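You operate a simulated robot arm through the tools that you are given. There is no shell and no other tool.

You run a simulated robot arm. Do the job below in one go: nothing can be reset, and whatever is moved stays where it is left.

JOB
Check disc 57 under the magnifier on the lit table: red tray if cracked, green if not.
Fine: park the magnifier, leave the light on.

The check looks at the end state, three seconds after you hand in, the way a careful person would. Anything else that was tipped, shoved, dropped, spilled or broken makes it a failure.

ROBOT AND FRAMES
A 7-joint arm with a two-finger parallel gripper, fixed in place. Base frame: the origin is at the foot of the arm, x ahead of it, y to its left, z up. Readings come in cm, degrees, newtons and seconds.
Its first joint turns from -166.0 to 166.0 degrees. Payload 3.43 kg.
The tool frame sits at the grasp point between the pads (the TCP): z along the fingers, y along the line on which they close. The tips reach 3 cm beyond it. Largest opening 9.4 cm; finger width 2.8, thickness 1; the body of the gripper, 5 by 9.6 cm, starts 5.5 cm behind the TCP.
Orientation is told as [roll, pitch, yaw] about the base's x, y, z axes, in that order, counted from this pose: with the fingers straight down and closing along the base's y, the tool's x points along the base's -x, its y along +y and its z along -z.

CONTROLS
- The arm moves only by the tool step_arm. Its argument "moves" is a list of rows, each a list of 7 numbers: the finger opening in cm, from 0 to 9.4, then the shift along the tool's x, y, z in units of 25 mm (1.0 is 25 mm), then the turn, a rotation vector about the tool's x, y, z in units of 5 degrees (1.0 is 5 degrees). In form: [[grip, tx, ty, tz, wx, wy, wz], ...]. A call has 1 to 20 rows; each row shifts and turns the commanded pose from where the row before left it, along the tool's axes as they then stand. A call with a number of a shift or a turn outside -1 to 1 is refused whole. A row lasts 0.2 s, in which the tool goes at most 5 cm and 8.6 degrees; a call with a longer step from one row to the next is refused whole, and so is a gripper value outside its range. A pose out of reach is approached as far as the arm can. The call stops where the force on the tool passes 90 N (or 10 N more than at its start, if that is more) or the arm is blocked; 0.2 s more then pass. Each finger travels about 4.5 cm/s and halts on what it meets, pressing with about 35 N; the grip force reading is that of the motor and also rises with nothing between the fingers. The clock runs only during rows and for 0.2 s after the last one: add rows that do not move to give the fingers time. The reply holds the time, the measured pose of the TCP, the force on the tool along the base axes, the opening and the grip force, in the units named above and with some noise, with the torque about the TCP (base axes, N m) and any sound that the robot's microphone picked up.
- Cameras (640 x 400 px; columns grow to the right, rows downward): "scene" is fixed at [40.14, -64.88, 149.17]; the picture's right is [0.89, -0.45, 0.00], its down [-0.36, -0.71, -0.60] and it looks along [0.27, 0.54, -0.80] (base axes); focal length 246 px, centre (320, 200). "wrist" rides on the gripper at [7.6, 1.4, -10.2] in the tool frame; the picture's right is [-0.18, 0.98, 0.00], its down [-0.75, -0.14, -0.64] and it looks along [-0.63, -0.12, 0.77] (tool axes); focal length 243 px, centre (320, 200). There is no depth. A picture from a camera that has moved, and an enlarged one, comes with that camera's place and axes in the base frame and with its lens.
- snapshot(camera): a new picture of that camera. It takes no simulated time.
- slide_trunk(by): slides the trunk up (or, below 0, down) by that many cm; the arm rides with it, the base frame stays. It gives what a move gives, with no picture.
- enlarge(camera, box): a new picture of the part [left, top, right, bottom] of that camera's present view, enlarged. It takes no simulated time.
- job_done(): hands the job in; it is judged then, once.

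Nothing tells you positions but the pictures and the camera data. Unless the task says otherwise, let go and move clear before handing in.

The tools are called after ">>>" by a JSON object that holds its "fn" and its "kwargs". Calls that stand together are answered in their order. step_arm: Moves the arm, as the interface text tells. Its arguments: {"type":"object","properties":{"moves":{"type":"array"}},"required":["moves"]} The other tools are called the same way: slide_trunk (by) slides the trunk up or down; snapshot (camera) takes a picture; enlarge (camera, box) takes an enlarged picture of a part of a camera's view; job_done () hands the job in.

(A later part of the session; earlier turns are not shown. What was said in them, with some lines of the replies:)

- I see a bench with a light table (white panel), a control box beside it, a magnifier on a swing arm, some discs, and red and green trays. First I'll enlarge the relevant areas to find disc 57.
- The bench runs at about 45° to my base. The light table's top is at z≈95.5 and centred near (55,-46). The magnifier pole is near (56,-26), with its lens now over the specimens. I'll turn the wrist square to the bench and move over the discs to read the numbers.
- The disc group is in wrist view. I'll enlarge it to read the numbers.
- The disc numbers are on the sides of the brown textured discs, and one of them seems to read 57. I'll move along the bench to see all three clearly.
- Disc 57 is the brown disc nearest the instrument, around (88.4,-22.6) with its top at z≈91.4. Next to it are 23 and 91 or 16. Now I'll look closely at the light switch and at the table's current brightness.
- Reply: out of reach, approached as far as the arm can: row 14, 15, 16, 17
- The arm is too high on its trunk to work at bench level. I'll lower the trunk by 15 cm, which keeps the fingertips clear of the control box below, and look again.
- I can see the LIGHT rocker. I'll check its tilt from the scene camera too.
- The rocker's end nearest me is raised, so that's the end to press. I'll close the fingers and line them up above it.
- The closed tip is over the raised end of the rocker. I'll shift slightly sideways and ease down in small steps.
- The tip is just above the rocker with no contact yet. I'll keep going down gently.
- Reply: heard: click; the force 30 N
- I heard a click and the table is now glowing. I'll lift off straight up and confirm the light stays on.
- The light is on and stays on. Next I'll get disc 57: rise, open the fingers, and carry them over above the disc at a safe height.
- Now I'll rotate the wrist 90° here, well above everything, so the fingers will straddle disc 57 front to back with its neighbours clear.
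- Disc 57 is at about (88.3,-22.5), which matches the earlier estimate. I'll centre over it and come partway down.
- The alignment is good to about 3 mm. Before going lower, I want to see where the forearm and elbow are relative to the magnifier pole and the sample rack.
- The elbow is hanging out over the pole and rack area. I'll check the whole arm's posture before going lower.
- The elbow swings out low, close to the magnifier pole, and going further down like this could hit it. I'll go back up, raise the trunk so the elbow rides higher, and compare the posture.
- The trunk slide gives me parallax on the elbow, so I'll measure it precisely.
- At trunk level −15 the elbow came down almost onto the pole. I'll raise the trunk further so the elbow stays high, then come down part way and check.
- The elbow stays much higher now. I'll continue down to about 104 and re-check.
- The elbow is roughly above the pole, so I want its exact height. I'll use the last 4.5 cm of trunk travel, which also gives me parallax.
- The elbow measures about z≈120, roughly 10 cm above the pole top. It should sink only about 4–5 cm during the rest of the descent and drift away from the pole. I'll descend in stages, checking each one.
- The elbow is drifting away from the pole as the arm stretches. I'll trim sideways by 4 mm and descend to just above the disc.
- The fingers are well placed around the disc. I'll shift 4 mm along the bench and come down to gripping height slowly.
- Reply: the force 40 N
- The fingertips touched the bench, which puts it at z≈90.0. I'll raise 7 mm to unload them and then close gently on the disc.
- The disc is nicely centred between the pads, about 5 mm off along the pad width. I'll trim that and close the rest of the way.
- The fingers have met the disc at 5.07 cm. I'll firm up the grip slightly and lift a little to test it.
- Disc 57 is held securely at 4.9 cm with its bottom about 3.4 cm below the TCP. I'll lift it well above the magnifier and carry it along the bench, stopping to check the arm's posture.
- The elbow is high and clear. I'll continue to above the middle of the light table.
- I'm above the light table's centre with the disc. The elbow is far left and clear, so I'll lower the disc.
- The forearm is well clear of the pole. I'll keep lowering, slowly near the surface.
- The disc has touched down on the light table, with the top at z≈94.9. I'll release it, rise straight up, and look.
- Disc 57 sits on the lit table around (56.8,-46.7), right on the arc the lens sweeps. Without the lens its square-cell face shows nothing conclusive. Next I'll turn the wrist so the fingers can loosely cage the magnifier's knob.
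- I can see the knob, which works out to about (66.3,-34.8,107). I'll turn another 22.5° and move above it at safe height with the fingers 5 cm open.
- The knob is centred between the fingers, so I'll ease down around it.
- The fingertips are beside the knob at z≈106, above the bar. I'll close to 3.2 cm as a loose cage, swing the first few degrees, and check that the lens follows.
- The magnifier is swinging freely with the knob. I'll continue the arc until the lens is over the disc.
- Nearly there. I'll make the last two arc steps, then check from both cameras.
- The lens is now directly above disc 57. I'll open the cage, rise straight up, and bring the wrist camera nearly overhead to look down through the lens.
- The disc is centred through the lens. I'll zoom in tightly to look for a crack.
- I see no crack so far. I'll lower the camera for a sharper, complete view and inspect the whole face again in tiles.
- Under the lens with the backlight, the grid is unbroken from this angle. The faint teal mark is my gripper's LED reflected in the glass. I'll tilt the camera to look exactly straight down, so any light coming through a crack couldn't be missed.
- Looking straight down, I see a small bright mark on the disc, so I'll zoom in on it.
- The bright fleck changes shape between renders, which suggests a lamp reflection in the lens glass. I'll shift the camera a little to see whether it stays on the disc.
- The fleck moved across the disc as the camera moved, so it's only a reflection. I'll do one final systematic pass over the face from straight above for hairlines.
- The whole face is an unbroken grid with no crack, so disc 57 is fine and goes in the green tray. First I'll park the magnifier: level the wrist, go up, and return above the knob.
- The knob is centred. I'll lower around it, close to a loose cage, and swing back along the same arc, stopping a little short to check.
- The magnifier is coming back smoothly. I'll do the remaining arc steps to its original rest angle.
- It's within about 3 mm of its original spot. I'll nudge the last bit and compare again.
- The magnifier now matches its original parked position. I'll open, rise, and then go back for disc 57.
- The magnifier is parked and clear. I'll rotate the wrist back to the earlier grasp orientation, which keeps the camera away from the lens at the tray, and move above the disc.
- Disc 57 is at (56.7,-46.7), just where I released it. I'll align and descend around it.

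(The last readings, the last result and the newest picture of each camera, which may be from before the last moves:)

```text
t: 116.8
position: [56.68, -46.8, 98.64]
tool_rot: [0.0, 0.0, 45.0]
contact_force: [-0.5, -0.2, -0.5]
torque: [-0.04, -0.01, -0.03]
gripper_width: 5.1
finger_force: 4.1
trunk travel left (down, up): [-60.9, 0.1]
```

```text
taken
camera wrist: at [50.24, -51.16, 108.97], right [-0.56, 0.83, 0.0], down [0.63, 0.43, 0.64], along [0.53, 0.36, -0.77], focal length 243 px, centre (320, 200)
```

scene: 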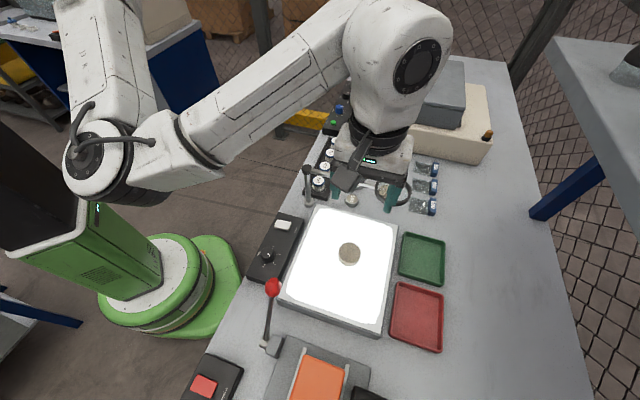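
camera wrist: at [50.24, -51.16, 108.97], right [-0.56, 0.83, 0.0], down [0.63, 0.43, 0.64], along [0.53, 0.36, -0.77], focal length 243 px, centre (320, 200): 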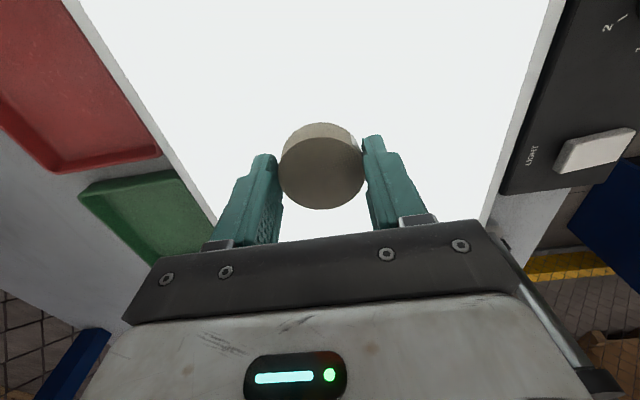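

The fingers have met the disc. I'll firm up the grip and lift it off the light table.

>>> {"fn": "step_arm", "kwargs": {"moves": [[4.6, 0, 0, 0, 0, 0, 0], [4.6, 0, 0, 0, 0, 0, 0], [4.6, 0, 0, -0.2, 0, 0, 0], [4.6, 0, 0, -0.5, 0, 0, 0], [4.6, 0, 0, -0.8, 0, 0, 0], [4.6, 0, 0, -0.8, 0, 0, 0], [4.6, 0, 0, -0.8, 0, 0, 0], [4.6, 0, 0, -0.8, 0, 0, 0], [4.6, 0, 0, -0.8, 0, 0, 0], [4.6, 0, 0, -0.8, 0, 0, 0], [4.6, 0, 0, 0, 0, 0, 0], [4.6, 0, 0, 0, 0, 0, 0]]}}

>>> {"fn": "snapshot", "kwargs": {"camera": "wrist"}}

>>> {"fn": "enlarge", "kwargs": {"camera": "wrist", "box": [80, 0, 320, 200]}}

```text
t: 119.4
position: [56.88, -46.99, 112.34]
tool_rot: [0.0, 0.0, 45.1]
contact_force: [-1.4, -0.5, -0.2]
torque: [-0.02, -0.01, -0.03]
gripper_width: 4.95
finger_force: 35.1
trunk travel left (down, up): [-60.9, 0.1]
```

```text
taken
camera wrist: at [50.45, -51.3, 122.8], right [-0.56, 0.83, 0.0], down [0.63, 0.43, 0.64], along [0.53, 0.36, -0.77], focal length 243 px, centre (320, 200)
```

wrist: 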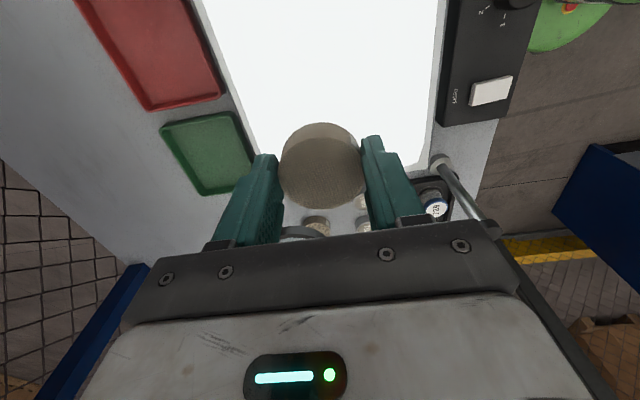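

```text
2.00 times, centred on (200, 100) of wrist
camera zoom: at [50.45, -51.3, 122.8], right [-0.56, 0.83, 0.0], down [0.63, 0.43, 0.64], along [0.53, 0.36, -0.77], focal length 485 px, centre (560, 400)
```

zoom: 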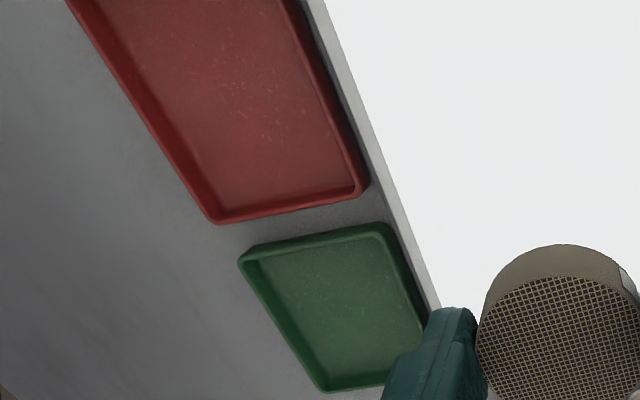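

Disc 57 is held. The green tray spans about u 85–95, w 8–20, centred near (73.9,-54.0). I'll rise a bit and carry the disc above it.

>>> {"fn": "step_arm", "kwargs": {"moves": [[4.6, 0, 0, -0.9, 0, 0, 0], [4.6, 0, 0, -0.9, 0, 0, 0], [4.6, -0.3156, -0.753, 0, 0, 0, 0], [4.6, -0.3156, -0.753, 0, 0, 0, 0], [4.6, -0.3156, -0.753, 0, 0, 0, 0], [4.6, -0.3156, -0.753, 0, 0, 0, 0], [4.6, -0.3156, -0.753, 0, 0, 0, 0], [4.6, -0.3156, -0.753, 0, 0, 0, 0], [4.6, -0.3156, -0.753, 0, 0, 0, 0], [4.6, -0.3156, -0.753, 0, 0, 0, 0], [4.6, -0.3156, -0.753, 0, 0, 0, 0], [4.6, 0, 0, 0, 0, 0, 0], [4.6, 0, 0, 0, 0, 0, 0]]}}

>>> {"fn": "snapshot", "kwargs": {"camera": "scene"}}

>>> {"fn": "snapshot", "kwargs": {"camera": "wrist"}}

```text
t: 122.2
position: [73.66, -53.76, 116.98]
tool_rot: [0.0, 0.0, 45.0]
contact_force: [0.0, -0.6, 0.1]
torque: [-0.02, -0.01, -0.01]
gripper_width: 4.98
finger_force: 34.5
trunk travel left (down, up): [-60.9, 0.1]
```

```text
taken
```

scene: 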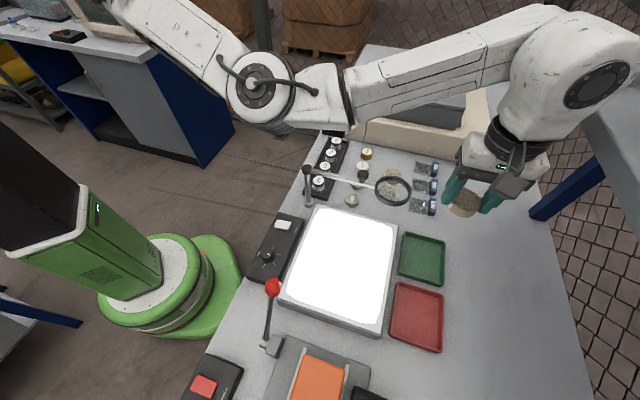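

```text
taken
camera wrist: at [67.29, -58.06, 127.26], right [-0.56, 0.83, 0.0], down [0.63, 0.43, 0.64], along [0.53, 0.36, -0.77], focal length 243 px, centre (320, 200)
```

wrist: 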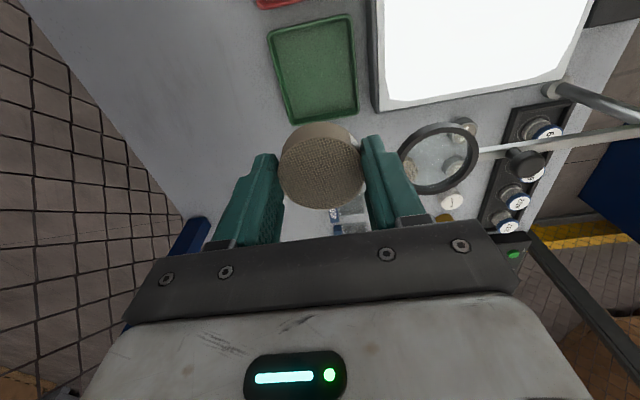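

The disc is above the green tray and the elbow is high and clear. To have enough reach for the low placement, I'll lower the trunk by 8 cm and re-check.

>>> {"fn": "slide_trunk", "kwargs": {"by": -8}}

>>> {"fn": "snapshot", "kwargs": {"camera": "scene"}}

>>> {"fn": "snapshot", "kwargs": {"camera": "wrist"}}

```text
t: 123.4
position: [73.63, -53.67, 108.99]
tool_rot: [0.0, 0.0, 45.0]
contact_force: [-0.1, 0.1, -0.6]
torque: [0.01, 0.03, -0.01]
gripper_width: 4.94
finger_force: 35.2
trunk travel left (down, up): [-52.9, 8.1]
```

```text
taken
```

scene: 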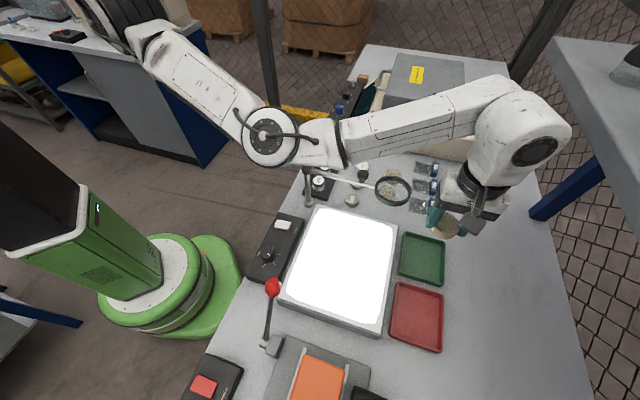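

```text
taken
camera wrist: at [67.28, -58.06, 119.26], right [-0.56, 0.83, 0.0], down [0.63, 0.43, 0.64], along [0.53, 0.36, -0.77], focal length 243 px, centre (320, 200)
```

wrist: 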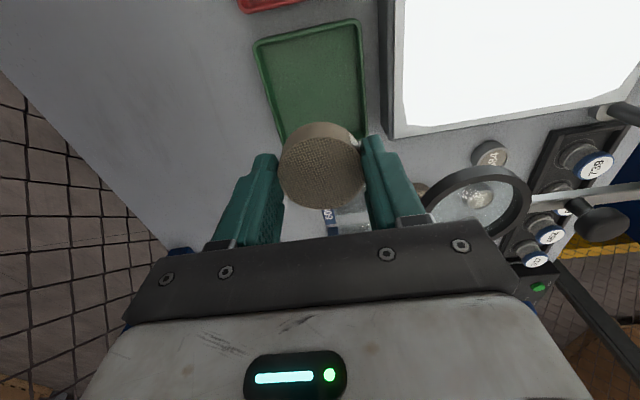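

The posture is safe. I'll centre on the tray and lower to just above its rim, then check.

>>> {"fn": "step_arm", "kwargs": {"moves": [[4.6, -0.04, -0.14, 0.5, 0, 0, 0], [4.6, 0, 0, 0.7, 0, 0, 0], [4.6, 0, 0, 0.7, 0, 0, 0], [4.6, 0, 0, 0.7, 0, 0, 0], [4.6, 0, 0, 0.7, 0, 0, 0], [4.6, 0, 0, 0.7, 0, 0, 0], [4.6, 0, 0, 0, 0, 0, 0], [4.6, 0, 0, 0, 0, 0, 0]]}}

>>> {"fn": "snapshot", "kwargs": {"camera": "scene"}}

>>> {"fn": "snapshot", "kwargs": {"camera": "wrist"}}

```text
t: 125.2
position: [73.85, -53.73, 98.93]
tool_rot: [-0.1, 0.1, 45.0]
contact_force: [-0.3, -0.8, -1.0]
torque: [0.05, -0.01, 0.0]
gripper_width: 5.0
finger_force: 35.2
trunk travel left (down, up): [-52.9, 8.1]
```

```text
taken
```

scene: 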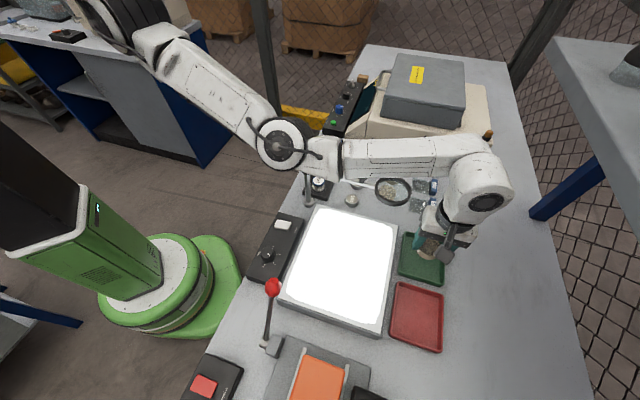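

```text
taken
camera wrist: at [67.49, -58.17, 109.27], right [-0.56, 0.83, 0.0], down [0.63, 0.43, 0.64], along [0.53, 0.36, -0.77], focal length 243 px, centre (320, 200)
```

wrist: 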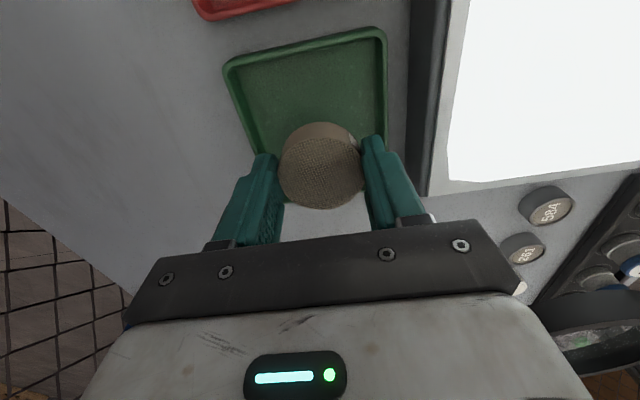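

>>> {"fn": "enlarge", "kwargs": {"camera": "scene", "box": [250, 110, 410, 220]}}

>>> {"fn": "enlarge", "kwargs": {"camera": "scene", "box": [380, 180, 500, 300]}}

```text
3.64 times, centred on (330, 165) of scene
camera zoom: at [40.14, -64.88, 149.17], right [0.89, -0.45, 0.0], down [-0.36, -0.71, -0.6], along [0.27, 0.54, -0.8], focal length 893 px, centre (284, 327)
```

zoom: 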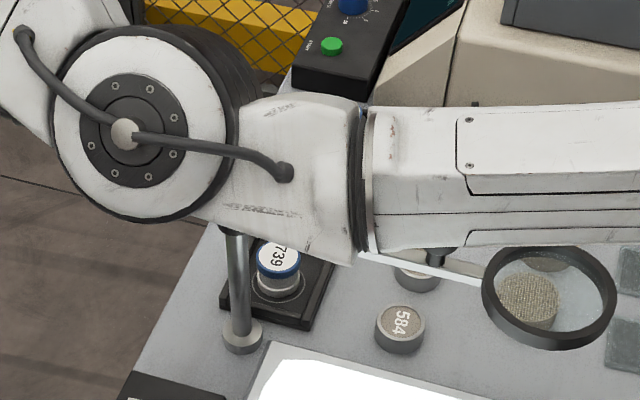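

```text
3.33 times, centred on (440, 240) of scene
camera zoom: at [40.14, -64.88, 149.17], right [0.89, -0.45, 0.0], down [-0.36, -0.71, -0.6], along [0.27, 0.54, -0.8], focal length 818 px, centre (-80, 67)
```

zoom: 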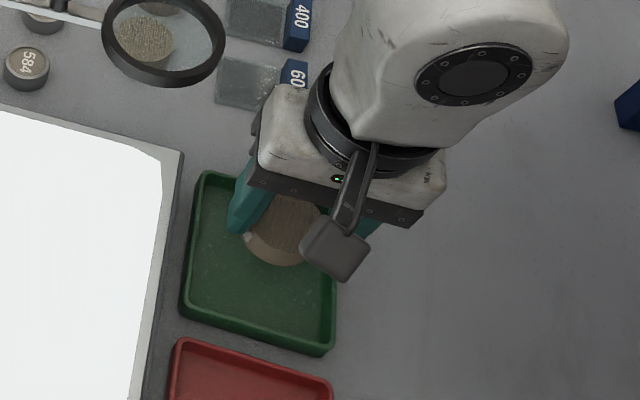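

There's good clearance at the pole, and the projected landing spot is near the middle of the green tray. I'll lower the disc the rest of the way, slowly at the end.

>>> {"fn": "step_arm", "kwargs": {"moves": [[4.6, 0, 0, 0.4, 0, 0, 0], [4.6, 0, 0, 0.4, 0, 0, 0], [4.6, 0, 0, 0.4, 0, 0, 0], [4.6, 0, 0, 0.2, 0, 0, 0], [4.6, 0, 0, 0, 0, 0, 0]]}}

>>> {"fn": "snapshot", "kwargs": {"camera": "wrist"}}

>>> {"fn": "enlarge", "kwargs": {"camera": "scene", "box": [250, 110, 410, 220]}}

>>> {"fn": "enlarge", "kwargs": {"camera": "scene", "box": [380, 200, 476, 290]}}

```text
t: 126.4
position: [73.97, -53.74, 95.38]
tool_rot: [0.0, 0.0, 45.0]
contact_force: [0.5, 0.3, -1.0]
torque: [0.02, 0.0, -0.02]
gripper_width: 4.96
finger_force: 35.5
trunk travel left (down, up): [-52.9, 8.1]
```

```text
taken
camera wrist: at [67.64, -58.15, 105.71], right [-0.56, 0.83, 0.0], down [0.63, 0.43, 0.64], along [0.53, 0.36, -0.77], focal length 243 px, centre (320, 200)
```

wrist: 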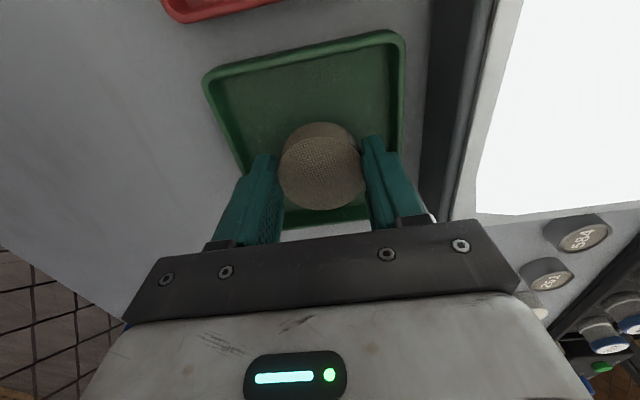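

```text
3.64 times, centred on (330, 165) of scene
camera zoom: at [40.14, -64.88, 149.17], right [0.89, -0.45, 0.0], down [-0.36, -0.71, -0.6], along [0.27, 0.54, -0.8], focal length 893 px, centre (284, 327)
```

zoom: 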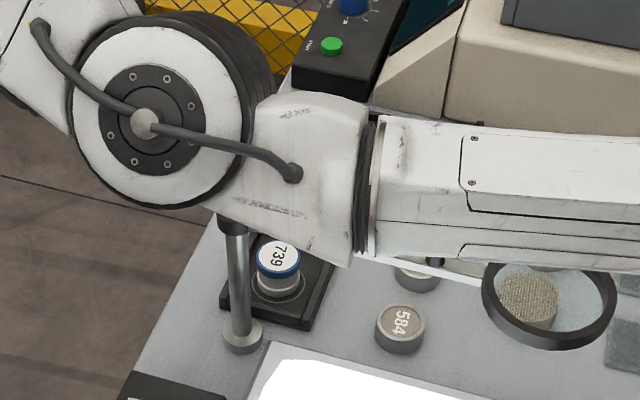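

```text
4.44 times, centred on (428, 245) of scene
camera zoom: at [40.14, -64.88, 149.17], right [0.89, -0.45, 0.0], down [-0.36, -0.71, -0.6], along [0.27, 0.54, -0.8], focal length 1091 px, centre (-160, 0)
```

zoom: 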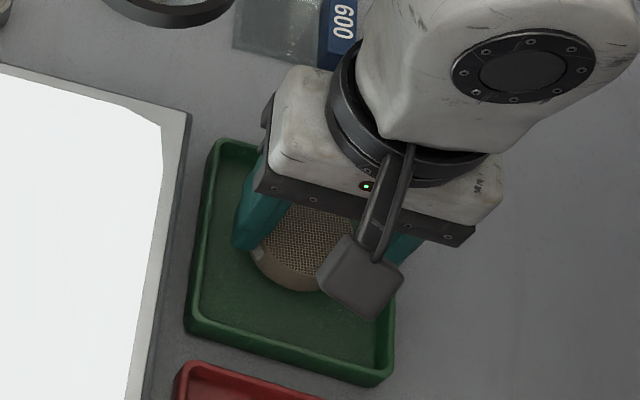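

The fingers and disc sit centred inside the tray walls. I'll ease down until contact.

>>> {"fn": "step_arm", "kwargs": {"moves": [[4.6, 0, 0, 0.12, 0, 0, 0], [4.6, 0, 0, 0.12, 0, 0, 0], [4.6, 0, 0, 0.1, 0, 0, 0], [4.6, 0, 0, 0, 0, 0, 0]]}}

```text
t: 127.4
position: [74.0, -54.07, 94.58]
tool_rot: [0.0, 0.0, 45.0]
contact_force: [0.5, -0.6, -0.3]
torque: [0.01, -0.03, -0.02]
gripper_width: 4.95
finger_force: 35.1
trunk travel left (down, up): [-52.9, 8.1]
```

>>> {"fn": "step_arm", "kwargs": {"moves": [[4.6, 0, 0, 0.07, 0, 0, 0], [4.6, 0, 0, 0.07, 0, 0, 0], [4.6, 0, 0, 0, 0, 0, 0]]}}

```text
t: 128.2
position: [73.91, -54.01, 94.17]
tool_rot: [0.0, 0.1, 45.1]
contact_force: [0.1, 0.5, 0.6]
torque: [-0.04, -0.01, 0.02]
gripper_width: 4.96
finger_force: 35.5
trunk travel left (down, up): [-52.9, 8.1]
```

>>> {"fn": "step_arm", "kwargs": {"moves": [[4.6, 0, 0, 0.05, 0, 0, 0], [4.6, 0, 0, 0.05, 0, 0, 0], [4.6, 0, 0, 0, 0, 0, 0]]}}

```text
t: 129.0
position: [73.91, -53.92, 94.04]
tool_rot: [0.0, 0.0, 45.0]
contact_force: [-0.6, 1.3, -1.2]
torque: [0.0, 0.0, -0.01]
gripper_width: 4.96
finger_force: 35.4
trunk travel left (down, up): [-52.9, 8.1]
```

>>> {"fn": "step_arm", "kwargs": {"moves": [[4.6, 0, 0, 0.05, 0, 0, 0], [4.6, 0, 0, 0.05, 0, 0, 0], [4.6, 0, 0, 0, 0, 0, 0]]}}

```text
t: 129.8
position: [73.81, -53.81, 94.0]
tool_rot: [0.0, 0.0, 44.9]
contact_force: [-2.4, 4.5, 18.7]
torque: [0.25, 0.01, 0.0]
gripper_width: 4.96
finger_force: 34.6
trunk travel left (down, up): [-52.9, 8.1]
```

The disc is on the tray floor. I'll unload slightly, open just enough to clear it, and rise straight up.

>>> {"fn": "step_arm", "kwargs": {"moves": [[4.6, 0, 0, -0.04, 0, 0, 0], [5.0, 0, 0, 0, 0, 0, 0], [5.3, 0, 0, 0, 0, 0, 0], [5.6, 0, 0, 0, 0, 0, 0], [6.0, 0, 0, 0, 0, 0, 0], [6.0, 0, 0, 0, 0, 0, 0]]}}

>>> {"fn": "snapshot", "kwargs": {"camera": "wrist"}}

```text
t: 131.2
position: [73.79, -53.85, 93.86]
tool_rot: [0.0, 0.1, 45.0]
contact_force: [0.6, -0.1, 0.2]
torque: [0.0, 0.01, 0.0]
gripper_width: 5.98
finger_force: 0.0
trunk travel left (down, up): [-52.9, 8.1]
```

```text
taken
camera wrist: at [67.56, -58.22, 104.16], right [-0.56, 0.83, 0.0], down [0.63, 0.43, 0.64], along [0.53, 0.36, -0.77], focal length 243 px, centre (320, 200)
```

wrist: 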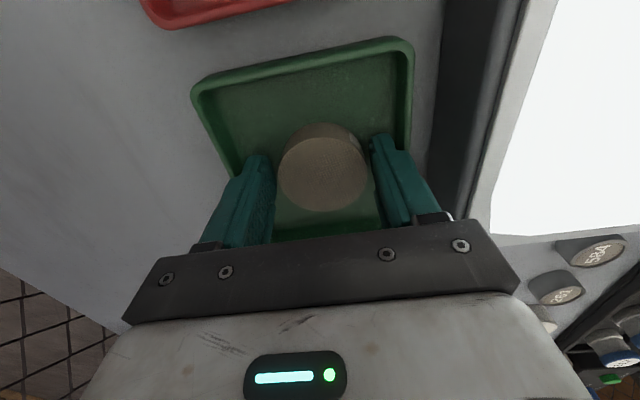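

The disc is released in the green tray with clearance on both sides. I'll rise straight up and check the scene.

>>> {"fn": "step_arm", "kwargs": {"moves": [[6.0, 0, 0, -0.3, 0, 0, 0], [6.0, 0, 0, -0.5, 0, 0, 0], [6.0, 0, 0, -0.8, 0, 0, 0], [6.0, 0, 0, -0.9, 0, 0, 0], [6.0, 0, 0, -0.9, 0, 0, 0], [6.0, 0, 0, -0.9, 0, 0, 0], [6.0, 0, 0, -0.9, 0, 0, 0], [6.0, 0, 0, -0.9, 0, 0, 0], [6.0, 0, 0, -0.9, 0, 0, 0], [6.0, 0, 0, -0.9, 0, 0, 0], [6.0, 0, 0, 0, 0, 0, 0], [6.0, 0, 0, 0, 0, 0, 0]]}}

>>> {"fn": "snapshot", "kwargs": {"camera": "wrist"}}

>>> {"fn": "snapshot", "kwargs": {"camera": "scene"}}

```text
t: 133.8
position: [73.95, -54.04, 113.75]
tool_rot: [0.0, 0.0, 45.0]
contact_force: [-0.5, -0.2, 0.1]
torque: [0.01, 0.01, 0.01]
gripper_width: 5.98
finger_force: 0.1
trunk travel left (down, up): [-52.9, 8.1]
```

```text
taken
camera wrist: at [67.6, -58.3, 124.1], right [-0.56, 0.83, 0.0], down [0.63, 0.43, 0.64], along [0.53, 0.36, -0.77], focal length 243 px, centre (320, 200)
```

wrist: 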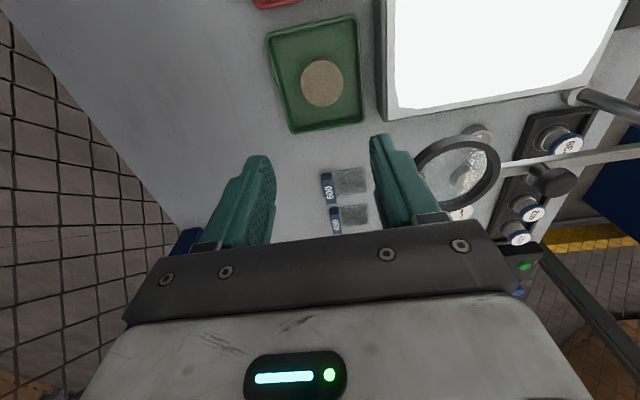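

```text
taken
```

scene: 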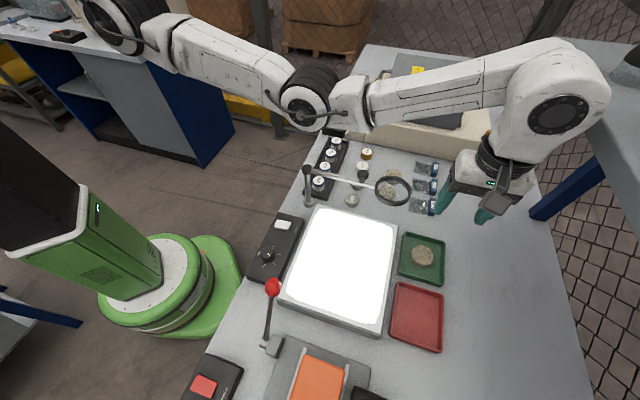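

Disc 57 rests in the green tray, the light is on and the magnifier is parked. I'll withdraw the arm, raising it and retreating toward the robot.

>>> {"fn": "slide_trunk", "kwargs": {"by": 8}}

>>> {"fn": "step_arm", "kwargs": {"moves": [[6.0, 0, 0, -0.8, 0, 0, 0], [6.0, 0, 0, -0.8, 0, 0, 0], [6.0, 0.23, 0.8, 0, 0, 0, 0], [6.0, 0.23, 0.8, 0, 0, 0, 0], [6.0, 0.23, 0.8, 0, 0, 0, 0], [6.0, 0.23, 0.8, 0, 0, 0, 0], [6.0, 0.23, 0.8, 0, 0, 0, 0], [6.0, 0.23, 0.8, 0, 0, 0, 0], [6.0, 0.23, 0.8, 0, 0, 0, 0], [6.0, 0.23, 0.8, 0, 0, 0, 0], [6.0, 0.23, 0.8, 0, 0, 0, 0], [6.0, 0.23, 0.8, 0, 0, 0, 0], [6.0, 0.23, 0.8, 0, 0, 0, 0], [6.0, 0.23, 0.8, 0, 0, 0, 0], [6.0, 0, 0, 0, 0, 0, 0], [6.0, 0, 0, 0, 0, 0, 0]]}}

>>> {"fn": "snapshot", "kwargs": {"camera": "scene"}}

>>> {"fn": "enlarge", "kwargs": {"camera": "scene", "box": [290, 120, 450, 220]}}

>>> {"fn": "enlarge", "kwargs": {"camera": "scene", "box": [380, 220, 460, 360]}}

```text
t: 135.0
position: [73.9, -53.87, 121.7]
tool_rot: [0.0, -0.1, 45.0]
contact_force: [0.5, -0.2, 0.5]
torque: [0.05, -0.03, 0.03]
gripper_width: 6.03
finger_force: 0.0
trunk travel left (down, up): [-60.9, 0.1]
```

```text
t: 138.4
position: [51.83, -42.0, 125.98]
tool_rot: [0.1, 0.1, 44.9]
contact_force: [-0.1, -0.2, -0.6]
torque: [0.01, -0.03, -0.02]
gripper_width: 6.0
finger_force: 0.1
trunk travel left (down, up): [-60.9, 0.1]
```

```text
taken
```

scene: 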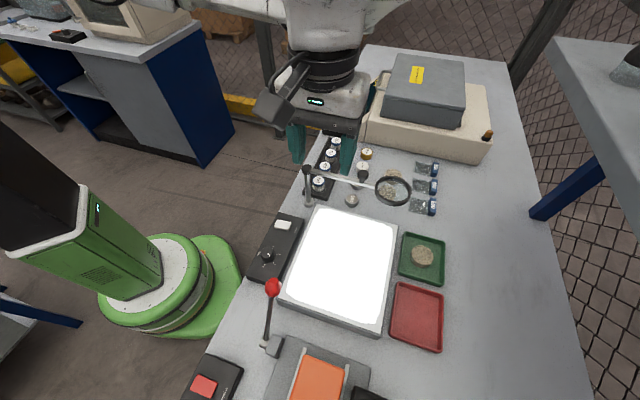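

```text
4.00 times, centred on (370, 170) of scene
camera zoom: at [40.14, -64.88, 149.17], right [0.89, -0.45, 0.0], down [-0.36, -0.71, -0.6], along [0.27, 0.54, -0.8], focal length 982 px, centre (120, 320)
```

zoom: 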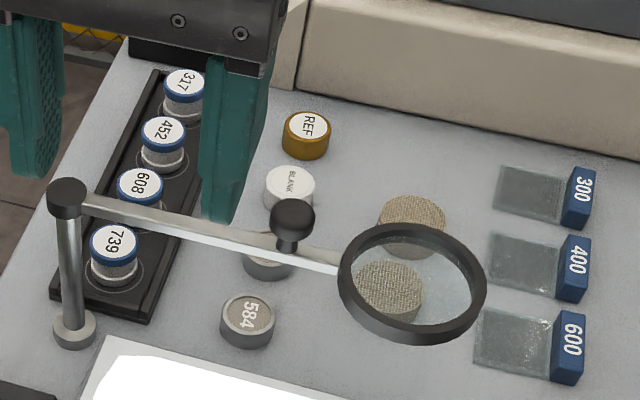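

```text
2.86 times, centred on (420, 290) of scene
camera zoom: at [40.14, -64.88, 149.17], right [0.89, -0.45, 0.0], down [-0.36, -0.71, -0.6], along [0.27, 0.54, -0.8], focal length 702 px, centre (34, -57)
```

zoom: 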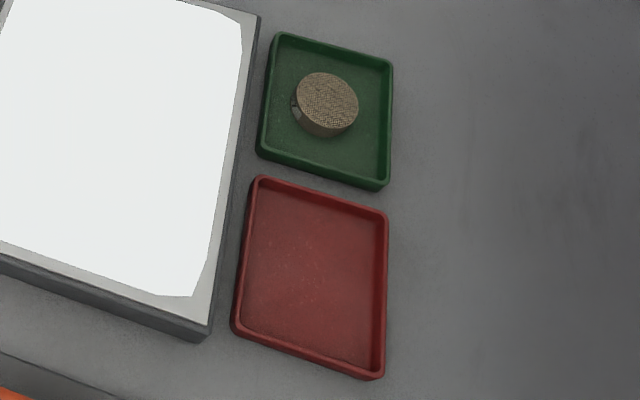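

Final check: disc 57 lies flat in the green tray, since no crack showed under the lens. The magnifier is back in its original parked spot, the light table is on, nothing else has moved, and the arm is clear. Handing in.

>>> {"fn": "job_done", "kwargs": {}}

```text
The job is handed in.
```

Disc 57 showed no crack, so I put it in the green tray and handed the job in. I checked it on the lit table, looking straight down through the magnifier, and its whole top face was an unbroken grid. The only bright marks moved with the camera, so they were reflections in the lens. I didn't flip the disc, so its underside wasn't checked.

- **Magnifier:** it's parked at the same angle it started from.
- **Light:** I switched it on for the check and left it on; the dimmer stayed at 3.
- **Everything else:** the other discs, samples and trays look the same as at the start in the final pictures. The gripper is empty and raised well clear of everything on the bench.
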